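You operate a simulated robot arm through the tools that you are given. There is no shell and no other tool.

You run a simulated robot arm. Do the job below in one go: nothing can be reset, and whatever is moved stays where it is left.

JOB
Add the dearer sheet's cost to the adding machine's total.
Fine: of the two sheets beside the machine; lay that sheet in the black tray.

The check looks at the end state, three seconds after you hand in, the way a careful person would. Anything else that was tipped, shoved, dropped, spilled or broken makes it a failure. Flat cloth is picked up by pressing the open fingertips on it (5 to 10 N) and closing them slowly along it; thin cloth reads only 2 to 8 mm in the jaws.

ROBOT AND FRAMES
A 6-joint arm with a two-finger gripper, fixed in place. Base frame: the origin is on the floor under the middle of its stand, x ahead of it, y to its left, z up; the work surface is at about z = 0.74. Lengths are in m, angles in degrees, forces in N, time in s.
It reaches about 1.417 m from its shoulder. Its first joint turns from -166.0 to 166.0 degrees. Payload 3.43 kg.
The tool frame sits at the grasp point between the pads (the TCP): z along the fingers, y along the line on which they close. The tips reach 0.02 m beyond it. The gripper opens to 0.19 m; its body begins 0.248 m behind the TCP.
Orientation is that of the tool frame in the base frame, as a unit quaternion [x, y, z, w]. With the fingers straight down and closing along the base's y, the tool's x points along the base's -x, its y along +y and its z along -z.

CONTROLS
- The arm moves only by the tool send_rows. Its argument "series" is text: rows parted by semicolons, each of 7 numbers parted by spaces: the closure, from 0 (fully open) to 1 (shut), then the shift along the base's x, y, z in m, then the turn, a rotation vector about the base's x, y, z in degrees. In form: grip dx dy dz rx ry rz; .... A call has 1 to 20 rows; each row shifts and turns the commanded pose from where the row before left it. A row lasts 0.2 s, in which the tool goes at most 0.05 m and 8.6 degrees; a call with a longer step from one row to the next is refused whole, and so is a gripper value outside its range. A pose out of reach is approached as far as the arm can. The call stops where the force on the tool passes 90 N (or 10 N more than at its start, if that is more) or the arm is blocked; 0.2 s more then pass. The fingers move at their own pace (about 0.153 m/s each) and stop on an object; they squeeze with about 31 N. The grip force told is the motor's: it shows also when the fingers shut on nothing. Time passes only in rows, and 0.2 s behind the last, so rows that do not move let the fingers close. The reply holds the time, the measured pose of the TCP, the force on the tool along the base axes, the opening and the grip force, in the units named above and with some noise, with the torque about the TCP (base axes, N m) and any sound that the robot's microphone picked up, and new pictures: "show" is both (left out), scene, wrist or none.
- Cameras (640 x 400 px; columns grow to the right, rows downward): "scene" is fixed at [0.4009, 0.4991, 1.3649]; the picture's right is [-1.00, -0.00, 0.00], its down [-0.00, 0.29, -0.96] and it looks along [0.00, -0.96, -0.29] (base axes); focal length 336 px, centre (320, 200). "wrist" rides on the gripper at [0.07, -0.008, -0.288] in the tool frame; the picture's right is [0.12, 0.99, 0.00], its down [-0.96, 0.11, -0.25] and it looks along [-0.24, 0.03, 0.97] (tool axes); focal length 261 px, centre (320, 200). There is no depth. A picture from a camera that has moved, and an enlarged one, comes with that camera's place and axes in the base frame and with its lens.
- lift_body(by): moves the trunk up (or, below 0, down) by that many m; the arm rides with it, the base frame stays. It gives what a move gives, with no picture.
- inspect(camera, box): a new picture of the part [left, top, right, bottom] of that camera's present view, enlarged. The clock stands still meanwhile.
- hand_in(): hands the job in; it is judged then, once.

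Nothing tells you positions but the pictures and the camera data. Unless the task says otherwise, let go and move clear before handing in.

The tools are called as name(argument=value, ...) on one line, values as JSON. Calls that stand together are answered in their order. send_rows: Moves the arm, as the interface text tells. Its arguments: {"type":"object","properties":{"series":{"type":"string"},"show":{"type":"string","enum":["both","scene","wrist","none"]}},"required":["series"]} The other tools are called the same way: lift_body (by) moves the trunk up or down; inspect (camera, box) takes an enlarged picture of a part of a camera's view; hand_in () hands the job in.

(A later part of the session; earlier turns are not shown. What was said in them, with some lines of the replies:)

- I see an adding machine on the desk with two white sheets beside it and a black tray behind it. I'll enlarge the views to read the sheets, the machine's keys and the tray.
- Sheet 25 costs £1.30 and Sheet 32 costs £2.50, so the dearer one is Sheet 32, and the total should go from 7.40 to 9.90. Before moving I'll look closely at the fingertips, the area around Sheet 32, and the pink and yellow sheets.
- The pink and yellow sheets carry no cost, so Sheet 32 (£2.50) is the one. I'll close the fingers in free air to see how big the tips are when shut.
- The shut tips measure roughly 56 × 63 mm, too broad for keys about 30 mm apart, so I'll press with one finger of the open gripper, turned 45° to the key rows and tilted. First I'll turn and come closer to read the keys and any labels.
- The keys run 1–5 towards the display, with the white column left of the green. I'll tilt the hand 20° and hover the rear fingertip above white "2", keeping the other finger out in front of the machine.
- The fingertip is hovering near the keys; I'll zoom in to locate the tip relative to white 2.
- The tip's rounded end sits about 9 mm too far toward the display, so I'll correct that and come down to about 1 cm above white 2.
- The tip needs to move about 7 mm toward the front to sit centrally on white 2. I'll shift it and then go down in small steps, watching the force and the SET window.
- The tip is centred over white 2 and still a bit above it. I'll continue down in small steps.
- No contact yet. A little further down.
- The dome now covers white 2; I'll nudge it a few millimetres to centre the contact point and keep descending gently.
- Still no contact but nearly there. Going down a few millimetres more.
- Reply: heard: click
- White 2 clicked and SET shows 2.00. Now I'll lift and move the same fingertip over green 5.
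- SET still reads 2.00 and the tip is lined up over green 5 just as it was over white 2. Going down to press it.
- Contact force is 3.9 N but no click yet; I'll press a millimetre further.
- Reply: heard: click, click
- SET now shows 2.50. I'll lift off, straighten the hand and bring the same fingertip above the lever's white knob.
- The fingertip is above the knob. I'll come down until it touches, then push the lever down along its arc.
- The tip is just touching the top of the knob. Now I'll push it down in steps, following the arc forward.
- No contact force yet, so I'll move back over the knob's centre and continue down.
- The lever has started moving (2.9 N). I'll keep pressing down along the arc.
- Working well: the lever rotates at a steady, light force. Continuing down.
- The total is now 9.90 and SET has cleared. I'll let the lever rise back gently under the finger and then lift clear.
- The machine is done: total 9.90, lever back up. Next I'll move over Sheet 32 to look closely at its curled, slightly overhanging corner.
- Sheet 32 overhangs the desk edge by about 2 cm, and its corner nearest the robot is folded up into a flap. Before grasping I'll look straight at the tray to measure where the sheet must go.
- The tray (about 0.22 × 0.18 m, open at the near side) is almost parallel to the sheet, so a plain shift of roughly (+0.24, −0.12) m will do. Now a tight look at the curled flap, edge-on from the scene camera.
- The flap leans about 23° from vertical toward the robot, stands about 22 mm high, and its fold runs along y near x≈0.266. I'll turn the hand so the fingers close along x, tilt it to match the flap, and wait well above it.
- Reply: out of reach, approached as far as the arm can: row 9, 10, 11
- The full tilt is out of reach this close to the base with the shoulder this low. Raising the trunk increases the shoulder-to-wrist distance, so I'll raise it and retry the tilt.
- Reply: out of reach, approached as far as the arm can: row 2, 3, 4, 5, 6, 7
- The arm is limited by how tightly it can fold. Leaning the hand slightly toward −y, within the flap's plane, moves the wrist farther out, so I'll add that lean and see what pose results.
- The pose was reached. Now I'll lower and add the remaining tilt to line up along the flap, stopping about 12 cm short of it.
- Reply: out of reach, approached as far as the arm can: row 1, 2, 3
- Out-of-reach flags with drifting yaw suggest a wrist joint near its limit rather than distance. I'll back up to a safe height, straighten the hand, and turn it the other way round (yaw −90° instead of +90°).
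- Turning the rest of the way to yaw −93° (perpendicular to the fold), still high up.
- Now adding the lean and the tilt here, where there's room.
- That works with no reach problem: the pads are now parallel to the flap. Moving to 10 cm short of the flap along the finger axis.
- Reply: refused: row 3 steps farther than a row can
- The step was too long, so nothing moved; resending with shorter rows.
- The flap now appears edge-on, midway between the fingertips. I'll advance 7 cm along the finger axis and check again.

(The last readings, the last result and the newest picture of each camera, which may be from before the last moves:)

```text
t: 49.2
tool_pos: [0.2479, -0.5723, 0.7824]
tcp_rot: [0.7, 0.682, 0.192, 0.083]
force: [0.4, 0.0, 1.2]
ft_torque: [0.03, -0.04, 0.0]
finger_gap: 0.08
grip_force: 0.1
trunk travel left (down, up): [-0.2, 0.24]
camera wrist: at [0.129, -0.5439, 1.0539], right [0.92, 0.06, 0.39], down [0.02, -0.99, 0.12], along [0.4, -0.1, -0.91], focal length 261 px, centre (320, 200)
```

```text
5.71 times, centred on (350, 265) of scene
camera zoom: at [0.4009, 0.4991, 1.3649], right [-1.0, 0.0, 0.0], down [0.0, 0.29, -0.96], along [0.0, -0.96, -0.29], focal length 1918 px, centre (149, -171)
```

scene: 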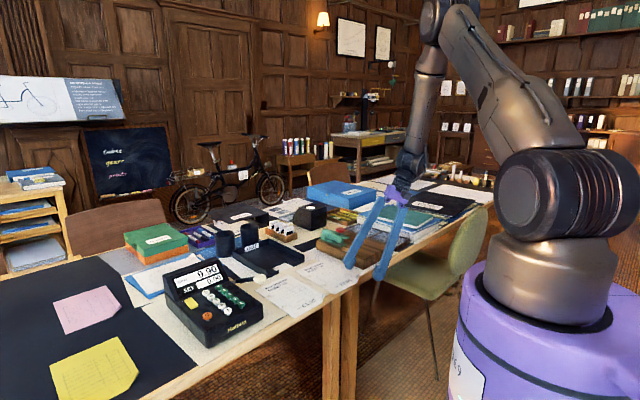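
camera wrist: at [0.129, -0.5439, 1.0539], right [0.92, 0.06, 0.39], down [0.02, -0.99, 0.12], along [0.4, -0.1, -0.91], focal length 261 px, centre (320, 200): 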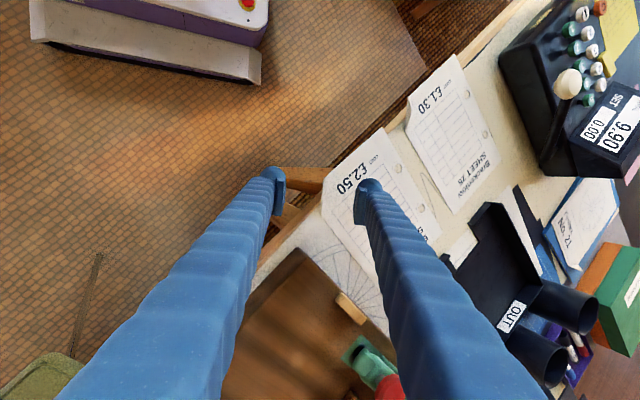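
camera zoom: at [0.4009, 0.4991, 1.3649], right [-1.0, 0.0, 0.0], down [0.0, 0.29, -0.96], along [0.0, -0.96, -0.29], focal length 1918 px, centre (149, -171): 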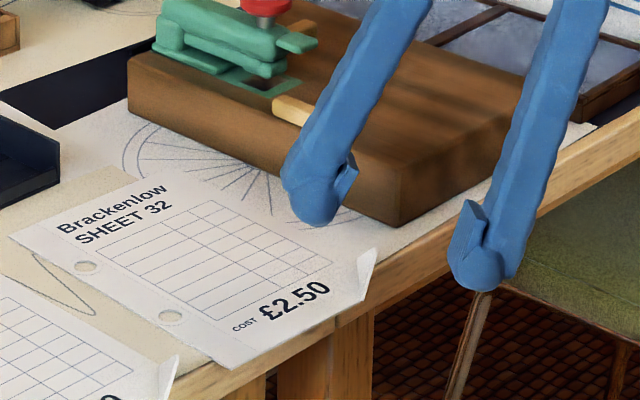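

The flap is about 4 mm toward +x of centre. I'll advance the last 3 cm with that correction, still open.

send_rows(series="0.58 0.005 0.0014 -0.0083 0 0 0;0.58 0.005 0.0014 -0.0083 0 0 0;0.58 0.005 0.0014 -0.0083 0 0 0;0.58 0 0 0 0 0 0", show="none")

inspect(camera="wrist", box=[260, 120, 380, 240])

inspect(camera="scene", box=[310, 240, 380, 300])

```text
t: 50.2
tool_pos: [0.263, -0.5689, 0.7591]
tcp_rot: [0.701, 0.682, 0.192, 0.083]
force: [0.4, -0.1, 0.4]
ft_torque: [0.05, 0.01, -0.02]
finger_gap: 0.08
grip_force: 0.0
trunk travel left (down, up): [-0.2, 0.24]
```

```text
3.33 times, centred on (320, 180) of wrist
camera zoom: at [0.145, -0.5403, 1.0294], right [0.92, 0.06, 0.39], down [0.02, -0.99, 0.12], along [0.4, -0.1, -0.91], focal length 869 px, centre (320, 267)
```

zoom: 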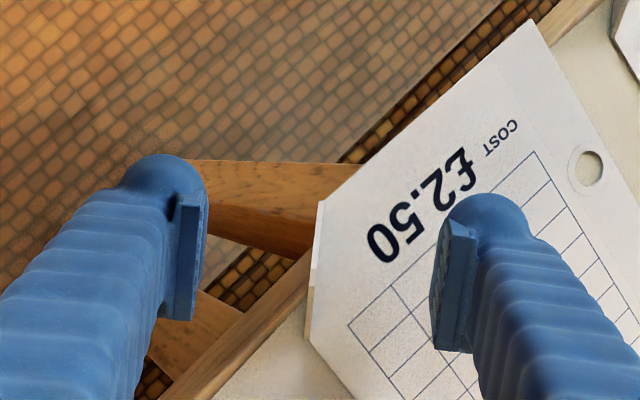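

```text
6.67 times, centred on (345, 270) of scene
camera zoom: at [0.4009, 0.4991, 1.3649], right [-1.0, 0.0, 0.0], down [0.0, 0.29, -0.96], along [0.0, -0.96, -0.29], focal length 2238 px, centre (153, -267)
```

zoom: 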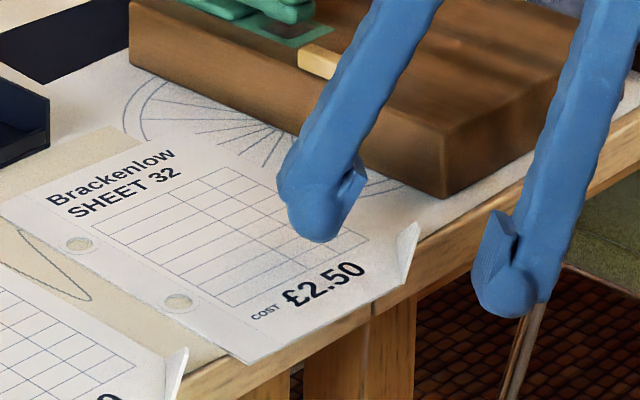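

The flap is centred between the pads. Closing slowly now.

send_rows(series="0.68 0 0 0 0 0 0;0.76 0 0 0 0 0 0;0.82 0 0 0 0 0 0;0.88 0 0 0 0 0 0;0.88 0 0 0 0 0 0", show="none")

inspect(camera="wrist", box=[260, 120, 380, 240])

inspect(camera="scene", box=[310, 240, 380, 300])

```text
t: 51.4
tool_pos: [0.2636, -0.5686, 0.7584]
tcp_rot: [0.7, 0.683, 0.192, 0.082]
force: [0.1, -0.6, -0.4]
ft_torque: [0.01, 0.01, 0.0]
finger_gap: 0.0227
grip_force: 0.0
trunk travel left (down, up): [-0.2, 0.24]
```

```text
3.33 times, centred on (320, 180) of wrist
camera zoom: at [0.145, -0.5402, 1.0295], right [0.92, 0.06, 0.39], down [0.02, -0.99, 0.12], along [0.4, -0.1, -0.91], focal length 869 px, centre (320, 267)
```

zoom: 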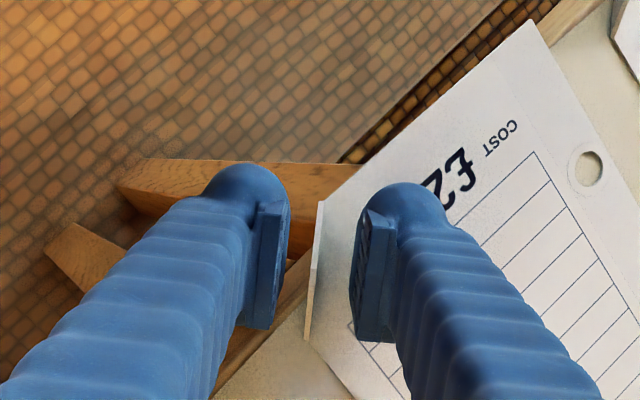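

```text
6.67 times, centred on (345, 270) of scene
camera zoom: at [0.4009, 0.4991, 1.3649], right [-1.0, 0.0, 0.0], down [0.0, 0.29, -0.96], along [0.0, -0.96, -0.29], focal length 2238 px, centre (153, -267)
```

zoom: 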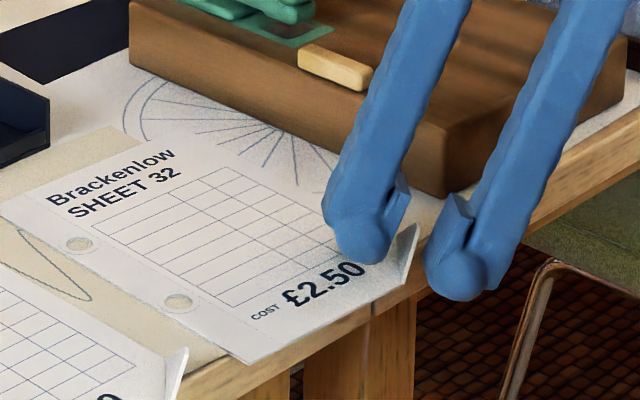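

The flap sits right between the pads. Closing the rest of the way.

send_rows(series="0.91 0 0 0 0 0 0;0.94 0 0 0 0 0 0;0.97 0 0 0 0 0 0;1 0 0 0 0 0 0;1 0 0 0 0 0 0;1 0 0 0 0 0 0", show="none")

inspect(camera="wrist", box=[260, 120, 380, 240])

inspect(camera="scene", box=[310, 240, 380, 300])

```text
t: 52.8
tool_pos: [0.2625, -0.5684, 0.7596]
tcp_rot: [0.7, 0.682, 0.193, 0.084]
force: [-3.4, 2.9, 0.5]
ft_torque: [0.0, 0.03, -0.05]
finger_gap: 0.0062
grip_force: 31.2
trunk travel left (down, up): [-0.2, 0.24]
```

```text
3.33 times, centred on (320, 180) of wrist
camera zoom: at [0.1448, -0.54, 1.0296], right [0.92, 0.06, 0.39], down [0.02, -0.99, 0.12], along [0.4, -0.1, -0.91], focal length 869 px, centre (320, 267)
```

zoom: 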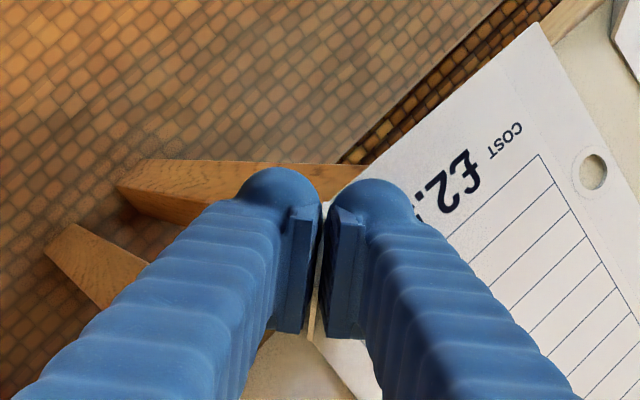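

```text
6.67 times, centred on (345, 270) of scene
camera zoom: at [0.4009, 0.4991, 1.3649], right [-1.0, 0.0, 0.0], down [0.0, 0.29, -0.96], along [0.0, -0.96, -0.29], focal length 2238 px, centre (153, -267)
```

zoom: 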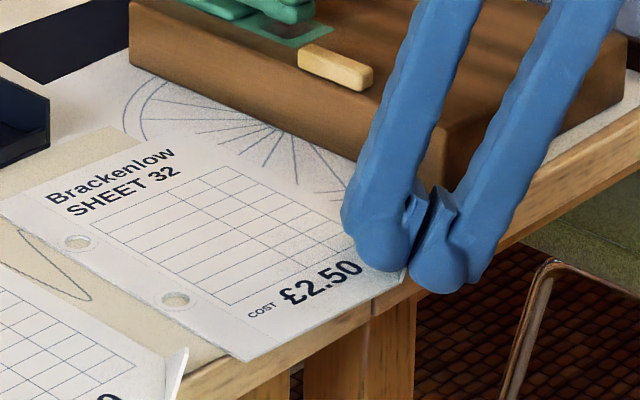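

Gripped: 6 mm in the jaws at 31 N. Lifting slowly to see how the sheet behaves.

send_rows(series="1 0 0 0.008 0 0 0;1 0 0 0.01 0 0 0;1 0 0 0.012 0 0 0;1 0 0 0 0 0 0")

inspect(camera="scene", box=[270, 210, 390, 310])

```text
t: 53.8
tool_pos: [0.2626, -0.5675, 0.7883]
tcp_rot: [0.7, 0.682, 0.193, 0.083]
force: [0.7, -0.2, -0.2]
ft_torque: [-0.05, 0.02, -0.01]
finger_gap: 0.006
grip_force: 30.8
trunk travel left (down, up): [-0.2, 0.24]
camera wrist: at [0.1446, -0.54, 1.0597], right [0.92, 0.06, 0.39], down [0.02, -0.99, 0.12], along [0.4, -0.1, -0.91], focal length 261 px, centre (320, 200)
```

scene: 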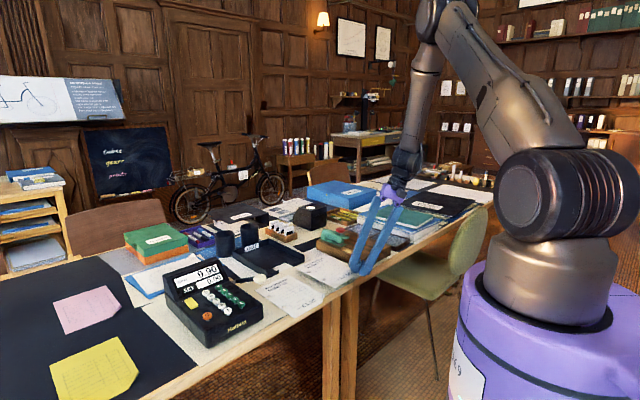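
wrist: 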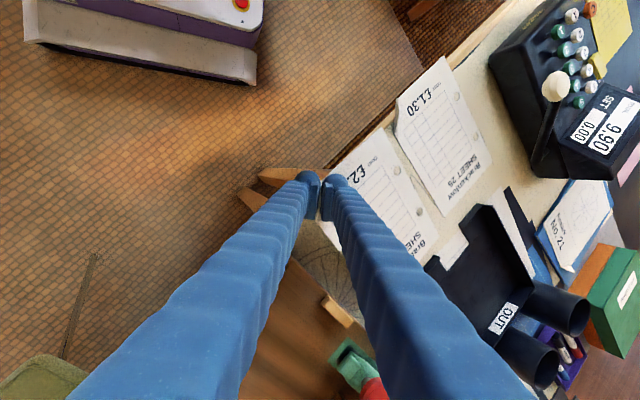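

```text
4.00 times, centred on (330, 260) of scene
camera zoom: at [0.4009, 0.4991, 1.3649], right [-1.0, 0.0, 0.0], down [0.0, 0.29, -0.96], along [0.0, -0.96, -0.29], focal length 1343 px, centre (280, -40)
```

zoom: 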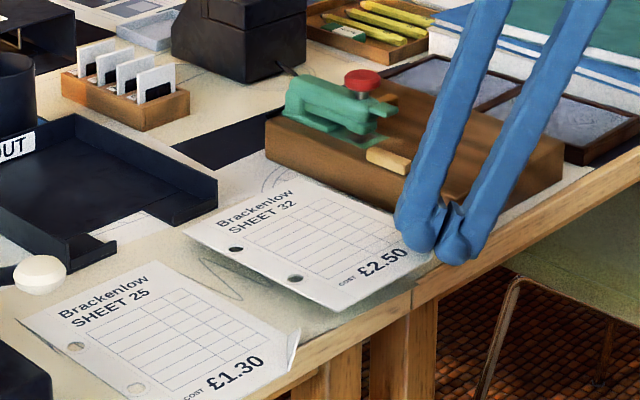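

The sheet lifts as a flat, stiff piece. I'll raise it above all the desk items, then carry it over the tray with a 3° correction in yaw.

send_rows(series="1 0 0 0.03 0 0 0;1 0 0 0.035 0 0 0;1 0 0 0.035 0 0 0;1 0 0 0.03 0 0 0;1 0.0298 -0.0157 0 0 0 0.5;1 0.0298 -0.0157 0 0 0 0.5;1 0.0298 -0.0157 0 0 0 0.5;1 0.0298 -0.0157 0 0 0 0.5;1 0.0298 -0.0157 0 0 0 0.5;1 0.0298 -0.0157 0 0 0 0.5;1 0.0298 -0.0157 0 0 0 0;1 0.0298 -0.0157 0 0 0 0;1 0 0 0 0 0 0")

inspect(camera="scene", box=[210, 180, 350, 300])

inspect(camera="wrist", box=[240, 60, 480, 260])

```text
t: 56.6
tool_pos: [0.5031, -0.6969, 0.9191]
tcp_rot: [0.683, 0.7, 0.194, 0.078]
force: [0.4, -0.6, -0.3]
ft_torque: [0.05, -0.01, 0.0]
finger_gap: 0.0058
grip_force: 30.4
trunk travel left (down, up): [-0.2, 0.24]
camera wrist: at [0.3835, -0.6744, 1.1902], right [0.91, 0.11, 0.39], down [0.07, -0.99, 0.12], along [0.4, -0.08, -0.91], focal length 261 px, centre (320, 200)
```

scene: 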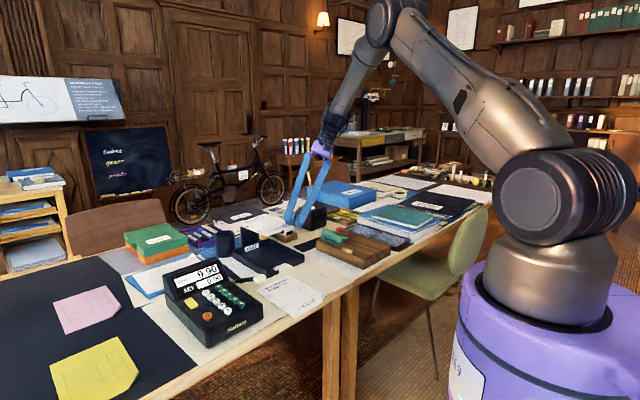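
wrist: 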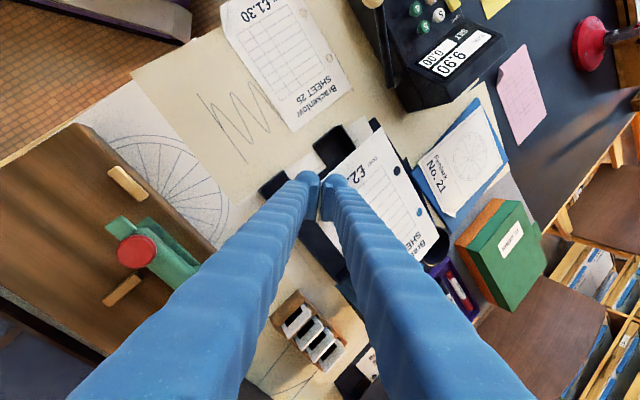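

```text
3.33 times, centred on (280, 240) of scene
camera zoom: at [0.4009, 0.4991, 1.3649], right [-1.0, 0.0, 0.0], down [0.0, 0.29, -0.96], along [0.0, -0.96, -0.29], focal length 1119 px, centre (453, 67)
```

zoom: 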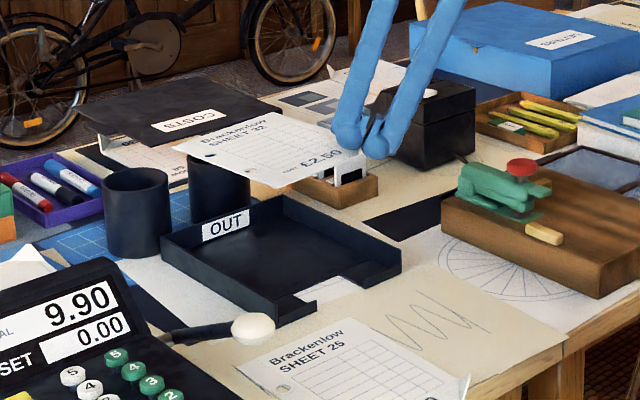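

```text
2.00 times, centred on (360, 160) of wrist
camera zoom: at [0.3835, -0.6744, 1.1902], right [0.91, 0.11, 0.39], down [0.07, -0.99, 0.12], along [0.4, -0.08, -0.91], focal length 521 px, centre (240, 280)
```

zoom: 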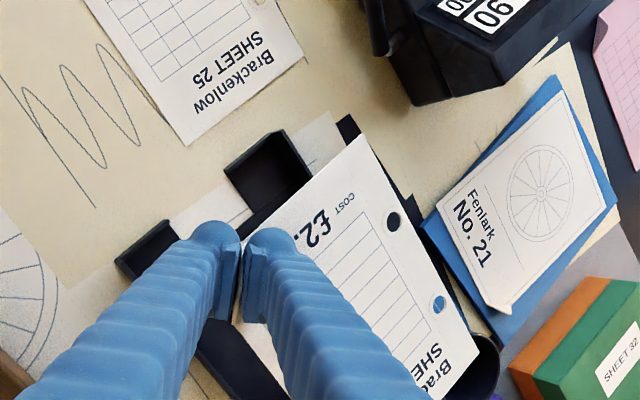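

The sheet is above the tray. I'll zoom in to measure its corners against the tray before lowering.

inspect(camera="scene", box=[220, 200, 320, 280])

```text
5.00 times, centred on (270, 240) of scene
camera zoom: at [0.4009, 0.4991, 1.3649], right [-1.0, 0.0, 0.0], down [0.0, 0.29, -0.96], along [0.0, -0.96, -0.29], focal length 1678 px, centre (570, 0)
```

zoom: 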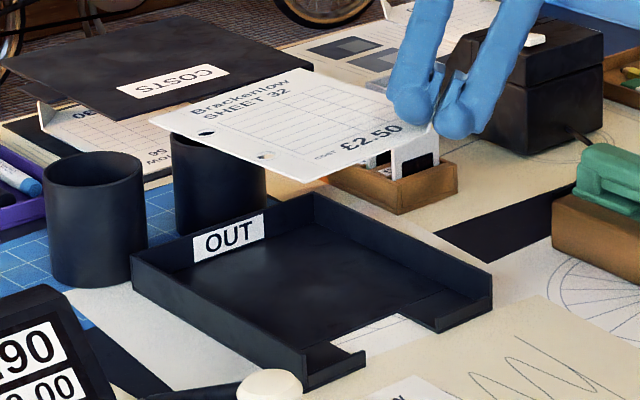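

inspect(camera="scene", box=[240, 205, 310, 245])

```text
9.14 times, centred on (275, 225) of scene
camera zoom: at [0.4009, 0.4991, 1.3649], right [-1.0, 0.0, 0.0], down [0.0, 0.29, -0.96], along [0.0, -0.96, -0.29], focal length 3069 px, centre (731, -29)
```

zoom: 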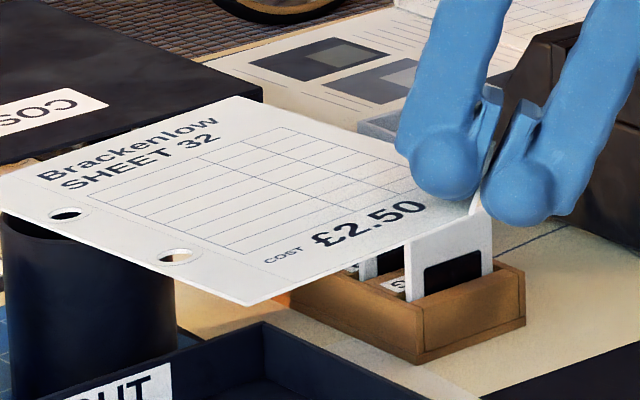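

The sheet's position over the tray agrees with my plan to within a few millimetres, with its far edge slightly low. Lowering to just above the rim for a check.

send_rows(series="1 -0.001 0.001 -0.03 0 0 0;1 -0.001 0.001 -0.03 0 0 0;1 0 0 -0.03 0 0 0;1 0 0 -0.02 0 0 0;1 0 0 0 0 0 0", show="wrist")

inspect(camera="scene", box=[220, 210, 320, 280])

inspect(camera="wrist", box=[280, 80, 460, 240])

```text
t: 57.8
tool_pos: [0.5017, -0.694, 0.808]
tcp_rot: [0.683, 0.7, 0.193, 0.079]
force: [-0.4, 0.4, -0.2]
ft_torque: [0.08, 0.02, 0.04]
finger_gap: 0.0062
grip_force: 30.7
trunk travel left (down, up): [-0.2, 0.24]
camera wrist: at [0.3808, -0.6719, 1.0786], right [0.91, 0.11, 0.39], down [0.07, -0.99, 0.12], along [0.4, -0.08, -0.91], focal length 261 px, centre (320, 200)
```

wrist: 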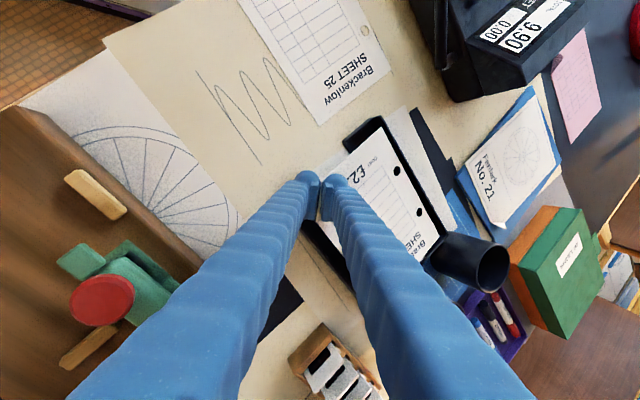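

```text
5.71 times, centred on (270, 245) of scene
camera zoom: at [0.4009, 0.4991, 1.3649], right [-1.0, 0.0, 0.0], down [0.0, 0.29, -0.96], along [0.0, -0.96, -0.29], focal length 1918 px, centre (606, -57)
```

zoom: 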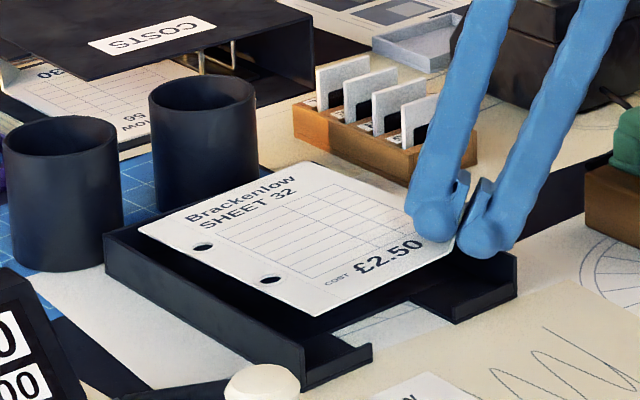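

```text
2.50 times, centred on (370, 160) of wrist
camera zoom: at [0.3808, -0.6719, 1.0786], right [0.91, 0.11, 0.39], down [0.07, -0.99, 0.12], along [0.4, -0.08, -0.91], focal length 652 px, centre (195, 300)
```

zoom: 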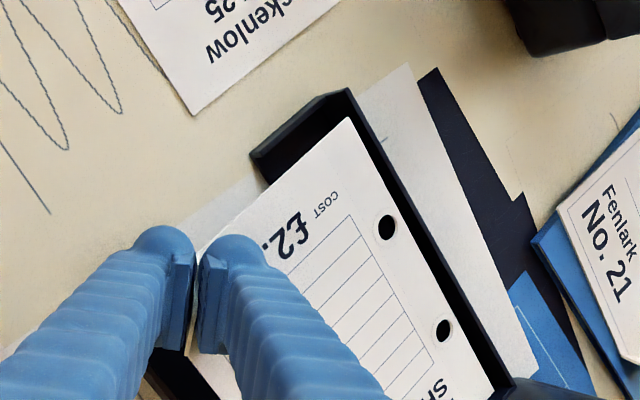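

There's about 1–1.5 cm spare at the back wall, so I'll shift 5 mm deeper and lower the sheet nearly to the tray floor.

send_rows(series="1 0.0036 -0.0035 0 0 0 0;1 0 0 -0.012 0 0 0;1 0 0 -0.01 0 0 0;1 0 0 -0.006 0 0 0;1 0 0 0 0 0 0", show="wrist")

inspect(camera="scene", box=[220, 210, 320, 280])

inspect(camera="wrist", box=[280, 80, 460, 240])

```text
t: 59.0
tool_pos: [0.5039, -0.6964, 0.7802]
tcp_rot: [0.682, 0.7, 0.194, 0.077]
force: [1.5, 0.8, 1.4]
ft_torque: [0.0, 0.05, -0.03]
finger_gap: 0.0061
grip_force: 30.8
trunk travel left (down, up): [-0.2, 0.24]
camera wrist: at [0.3843, -0.6735, 1.052], right [0.91, 0.11, 0.39], down [0.07, -0.99, 0.12], along [0.4, -0.08, -0.91], focal length 261 px, centre (320, 200)
```

wrist: 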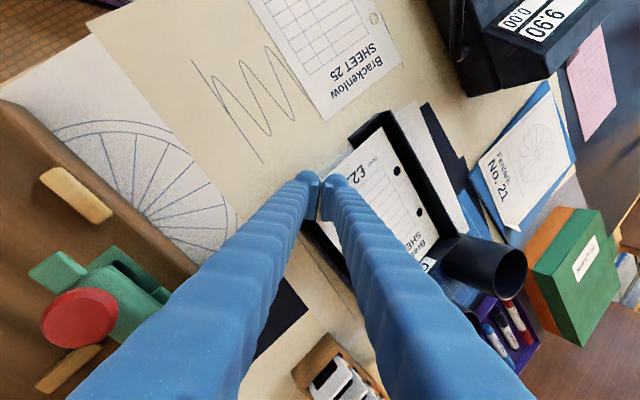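

```text
5.71 times, centred on (270, 245) of scene
camera zoom: at [0.4009, 0.4991, 1.3649], right [-1.0, 0.0, 0.0], down [0.0, 0.29, -0.96], along [0.0, -0.96, -0.29], focal length 1918 px, centre (606, -57)
```

zoom: 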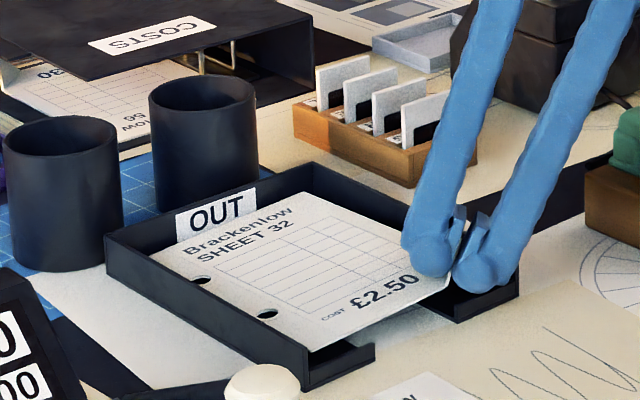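

```text
2.50 times, centred on (370, 160) of wrist
camera zoom: at [0.3843, -0.6735, 1.052], right [0.91, 0.11, 0.39], down [0.07, -0.99, 0.12], along [0.4, -0.08, -0.91], focal length 652 px, centre (195, 300)
```

zoom: 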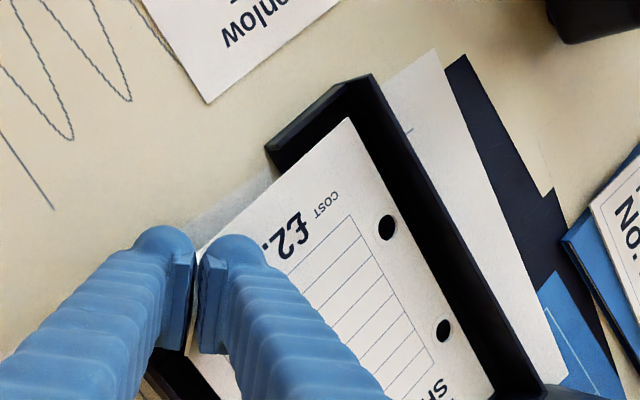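

The sheet lies within the tray walls. There's a slight force, so I'll zoom in on the outer finger near the tray's right prong before releasing.

inspect(camera="scene", box=[275, 230, 315, 265])

inspect(camera="wrist", box=[290, 150, 350, 220])

```text
11.43 times, centred on (295, 248) of scene
camera zoom: at [0.4009, 0.4991, 1.3649], right [-1.0, 0.0, 0.0], down [0.0, 0.29, -0.96], along [0.0, -0.96, -0.29], focal length 3836 px, centre (606, -343)
```

zoom: 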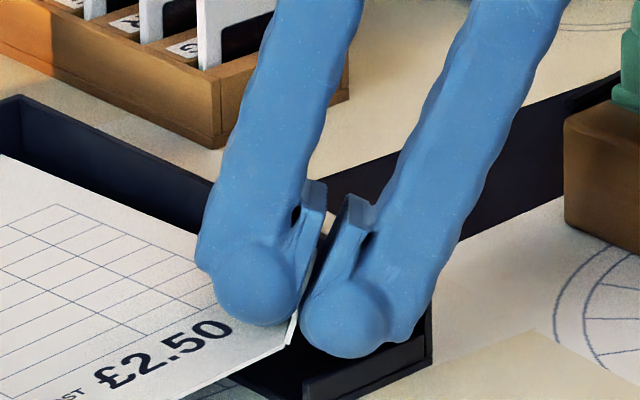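

```text
5.71 times, centred on (320, 185) of wrist
camera zoom: at [0.3843, -0.6735, 1.052], right [0.91, 0.11, 0.39], down [0.07, -0.99, 0.12], along [0.4, -0.08, -0.91], focal length 1489 px, centre (320, 286)
```

zoom: 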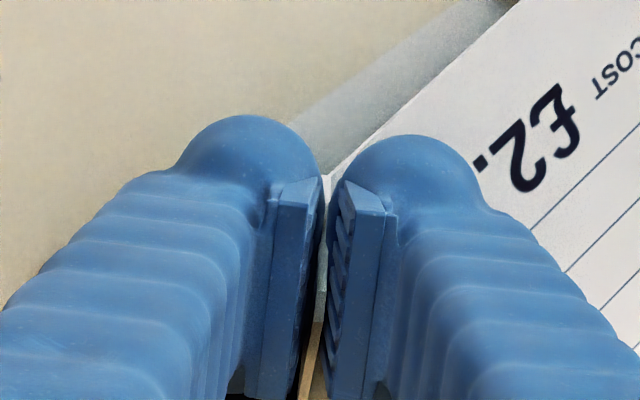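

inspect(camera="scene", box=[258, 255, 318, 285])

inspect(camera="wrist", box=[330, 90, 440, 200])

```text
10.67 times, centred on (288, 270) of scene
camera zoom: at [0.4009, 0.4991, 1.3649], right [-1.0, 0.0, 0.0], down [0.0, 0.29, -0.96], along [0.0, -0.96, -0.29], focal length 3580 px, centre (661, -547)
```

zoom: 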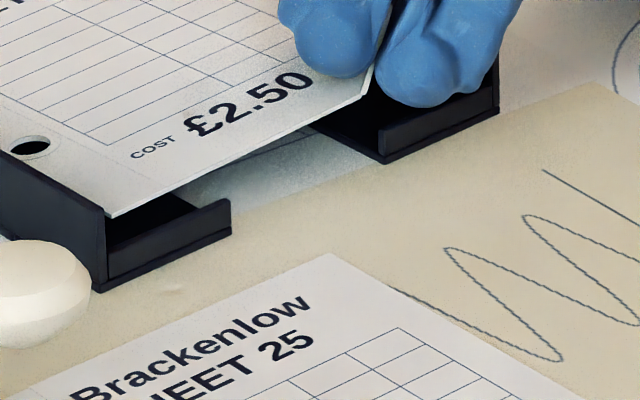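

```text
3.64 times, centred on (385, 145) of wrist
camera zoom: at [0.3843, -0.6735, 1.052], right [0.91, 0.11, 0.39], down [0.07, -0.99, 0.12], along [0.4, -0.08, -0.91], focal length 948 px, centre (84, 400)
```

zoom: 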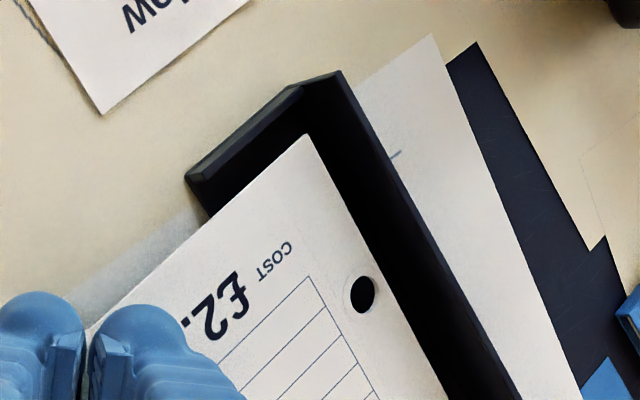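

The tray has a low front lip and the sheet's front edge is inside it. As the outer finger opens it moves slightly downward, so I'll rise a few millimetres while opening to avoid pressing on the lip.

send_rows(series="1 0 0 0.003 0 0 0;0.965 0 0 0.001 0 0 0;0.94 0 0 0.001 0 0 0;0.91 0 0 0.001 0 0 0;0.88 0 0 0.001 0 0 0;0.88 0 0 0 0 0 0", show="wrist")

inspect(camera="scene", box=[230, 215, 320, 285])

inspect(camera="wrist", box=[270, 100, 410, 220])

```text
t: 60.4
tool_pos: [0.5045, -0.6966, 0.788]
tcp_rot: [0.682, 0.701, 0.194, 0.079]
force: [0.0, -0.4, 0.4]
ft_torque: [-0.01, -0.01, 0.02]
finger_gap: 0.0229
grip_force: 0.0
trunk travel left (down, up): [-0.2, 0.24]
camera wrist: at [0.3837, -0.6744, 1.0583], right [0.91, 0.11, 0.39], down [0.07, -0.99, 0.12], along [0.4, -0.08, -0.91], focal length 261 px, centre (320, 200)
```

wrist: 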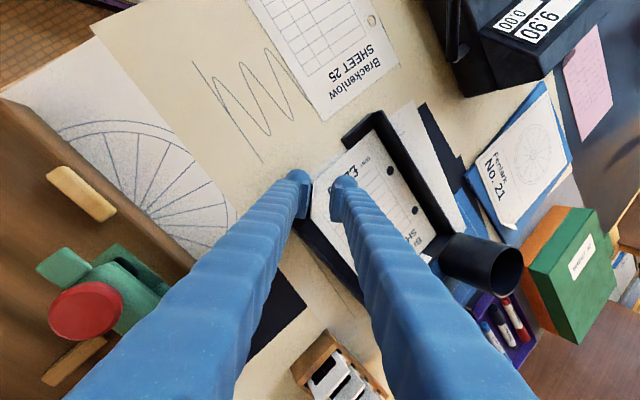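

```text
5.71 times, centred on (275, 250) of scene
camera zoom: at [0.4009, 0.4991, 1.3649], right [-1.0, 0.0, 0.0], down [0.0, 0.29, -0.96], along [0.0, -0.96, -0.29], focal length 1918 px, centre (577, -86)
```

zoom: 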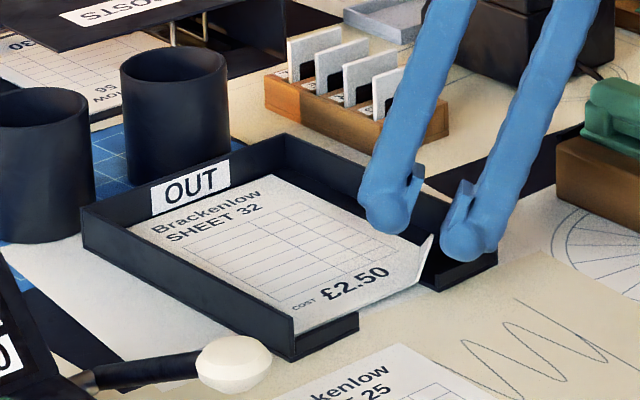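

```text
3.33 times, centred on (340, 160) of wrist
camera zoom: at [0.3837, -0.6744, 1.0583], right [0.91, 0.11, 0.39], down [0.07, -0.99, 0.12], along [0.4, -0.08, -0.91], focal length 869 px, centre (253, 333)
```

zoom: 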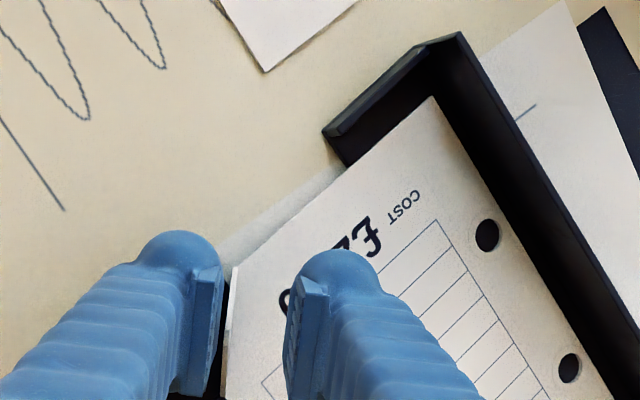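

Released: the sheet dropped flat inside the tray. Now I'll withdraw along the finger axis so nothing brushes the flap.

send_rows(series="0.88 -0.0038 -0.0016 0.0091 0 0 0;0.88 -0.0056 -0.0025 0.0137 0 0 0;0.88 -0.0094 -0.0041 0.0228 0 0 0;0.88 -0.0113 -0.0049 0.0274 0 0 0;0.88 -0.0113 -0.0049 0.0274 0 0 0;0.88 -0.005 0 0.045 0 0 0;0.88 -0.005 0 0.045 0 0 0;0.88 0 0 0.04 0 0 0;0.88 0 0 0 0 0 0")

inspect(camera="scene", box=[230, 215, 320, 285])

inspect(camera="scene", box=[140, 200, 400, 350])

inspect(camera="wrist", box=[270, 80, 450, 220])

```text
t: 62.4
tool_pos: [0.4514, -0.7142, 1.0198]
tcp_rot: [0.682, 0.701, 0.194, 0.078]
force: [-0.6, -0.4, -0.2]
ft_torque: [-0.05, 0.04, -0.02]
finger_gap: 0.0226
grip_force: 0.0
trunk travel left (down, up): [-0.2, 0.24]
camera wrist: at [0.3322, -0.692, 1.2906], right [0.91, 0.11, 0.39], down [0.07, -0.99, 0.12], along [0.4, -0.08, -0.91], focal length 261 px, centre (320, 200)
```

scene: 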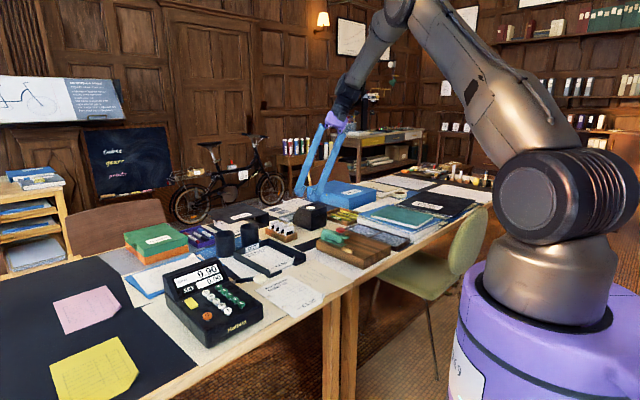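
wrist: 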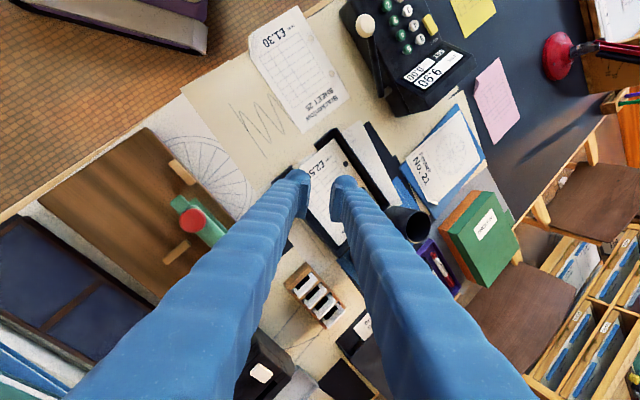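

```text
5.71 times, centred on (275, 250) of scene
camera zoom: at [0.4009, 0.4991, 1.3649], right [-1.0, 0.0, 0.0], down [0.0, 0.29, -0.96], along [0.0, -0.96, -0.29], focal length 1918 px, centre (577, -86)
```

zoom: 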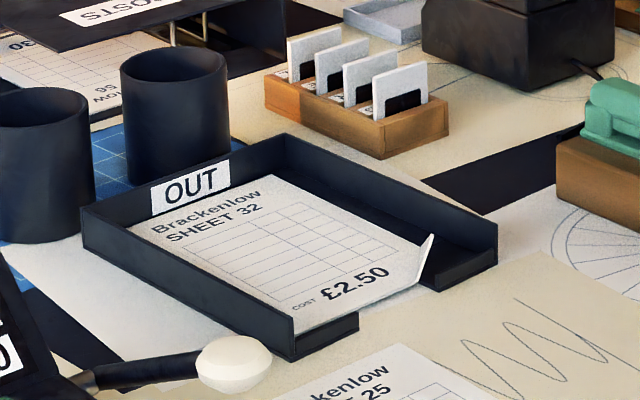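

```text
2.46 times, centred on (270, 275) of scene
camera zoom: at [0.4009, 0.4991, 1.3649], right [-1.0, 0.0, 0.0], down [0.0, 0.29, -0.96], along [0.0, -0.96, -0.29], focal length 826 px, centre (443, 15)
```

zoom: 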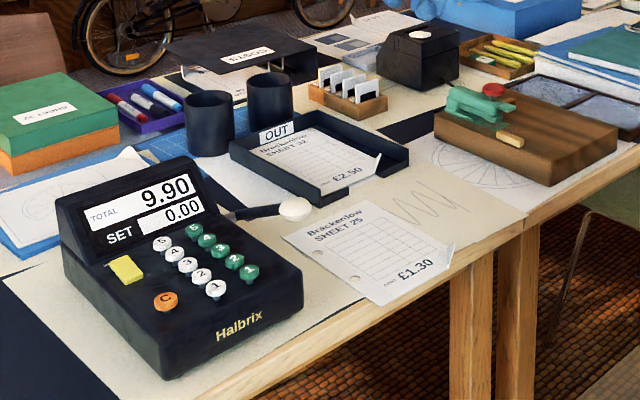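

```text
2.86 times, centred on (360, 150) of wrist
camera zoom: at [0.3322, -0.692, 1.2906], right [0.91, 0.11, 0.39], down [0.07, -0.99, 0.12], along [0.4, -0.08, -0.91], focal length 745 px, centre (206, 343)
```

zoom: 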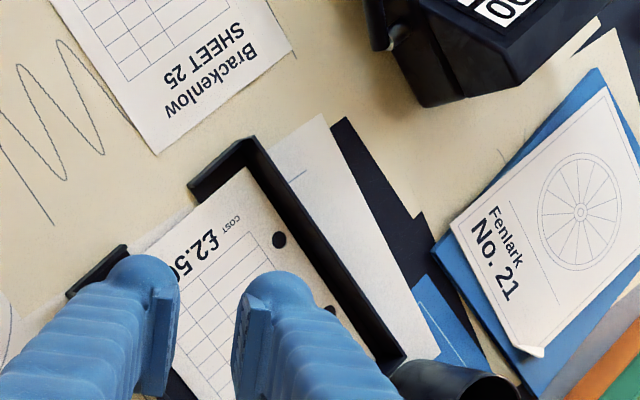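

Sheet 32 lies in the tray and everything else looks undisturbed. One closer look at how it rests before handing in.

inspect(camera="scene", box=[240, 232, 310, 282])

send_rows(series="0.88 -0.01 -0.03 0.01 0 0 0;0.88 -0.01 -0.03 0.01 0 0 0;0.88 -0.01 -0.03 0.01 0 0 0;0.88 0 -0.03 0.01 0 0 0;0.88 0 -0.03 0.01 0 0 0;0.88 0 0 0 0 0 0", show="wrist")

inspect(camera="wrist", box=[280, 40, 440, 180])

```text
8.00 times, centred on (275, 257) of scene
camera zoom: at [0.4009, 0.4991, 1.3649], right [-1.0, 0.0, 0.0], down [0.0, 0.29, -0.96], along [0.0, -0.96, -0.29], focal length 2685 px, centre (680, -256)
```

zoom: 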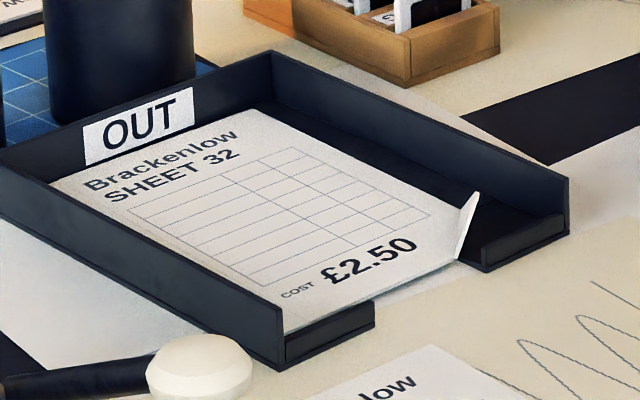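

```text
t: 63.8
tool_pos: [0.4205, -0.8642, 1.0686]
tcp_rot: [0.683, 0.7, 0.194, 0.078]
force: [-0.2, -0.4, -0.9]
ft_torque: [0.1, -0.08, 0.11]
finger_gap: 0.0225
grip_force: 0.0
trunk travel left (down, up): [-0.2, 0.24]
camera wrist: at [0.3011, -0.8426, 1.3393], right [0.91, 0.11, 0.39], down [0.07, -0.99, 0.12], along [0.4, -0.08, -0.91], focal length 261 px, centre (320, 200)
```

wrist: 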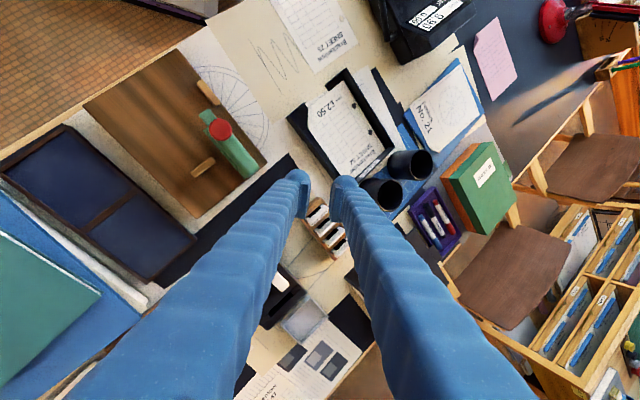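

```text
2.86 times, centred on (360, 110) of wrist
camera zoom: at [0.3011, -0.8426, 1.3393], right [0.91, 0.11, 0.39], down [0.07, -0.99, 0.12], along [0.4, -0.08, -0.91], focal length 745 px, centre (206, 457)
```

zoom: 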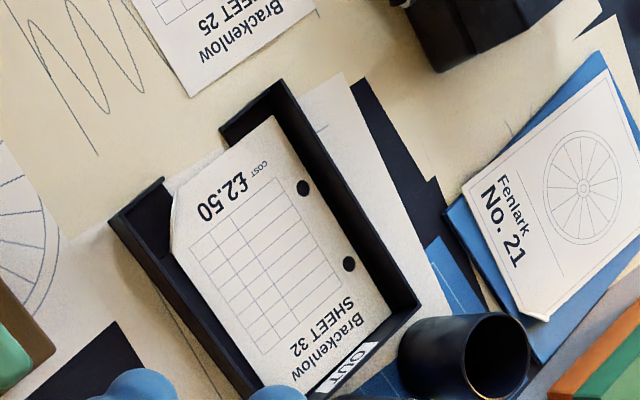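

Sheet 32 (£2.50) lies flat inside the black tray, the adding machine reads TOTAL 9.90 with SET at 0.00, nothing else looks disturbed, and the hand is clear. I'm handing in the job.

hand_in()

```text
The job is handed in.
```

I added Sheet 32's £2.50 to the adding machine and laid the sheet in the black tray. The job is handed in, but no result has come back yet.

- **Which sheet:** of the two sheets beside the machine, Sheet 32 costs £2.50 and Sheet 25 costs £1.30, so Sheet 32 is the dearer.
- **Machine:** the total went from 7.40 to 9.90. The SET window is back at 0.00 and the lever has returned to its raised position.
- **Sheet:** it lies flat inside the tray walls. I gripped it by its folded corner, and that corner still stands up.
- **Everything else:** Sheet 25 and the other items on the desk looked undisturbed in the last pictures. The gripper was open and clear of the desk before I handed in.
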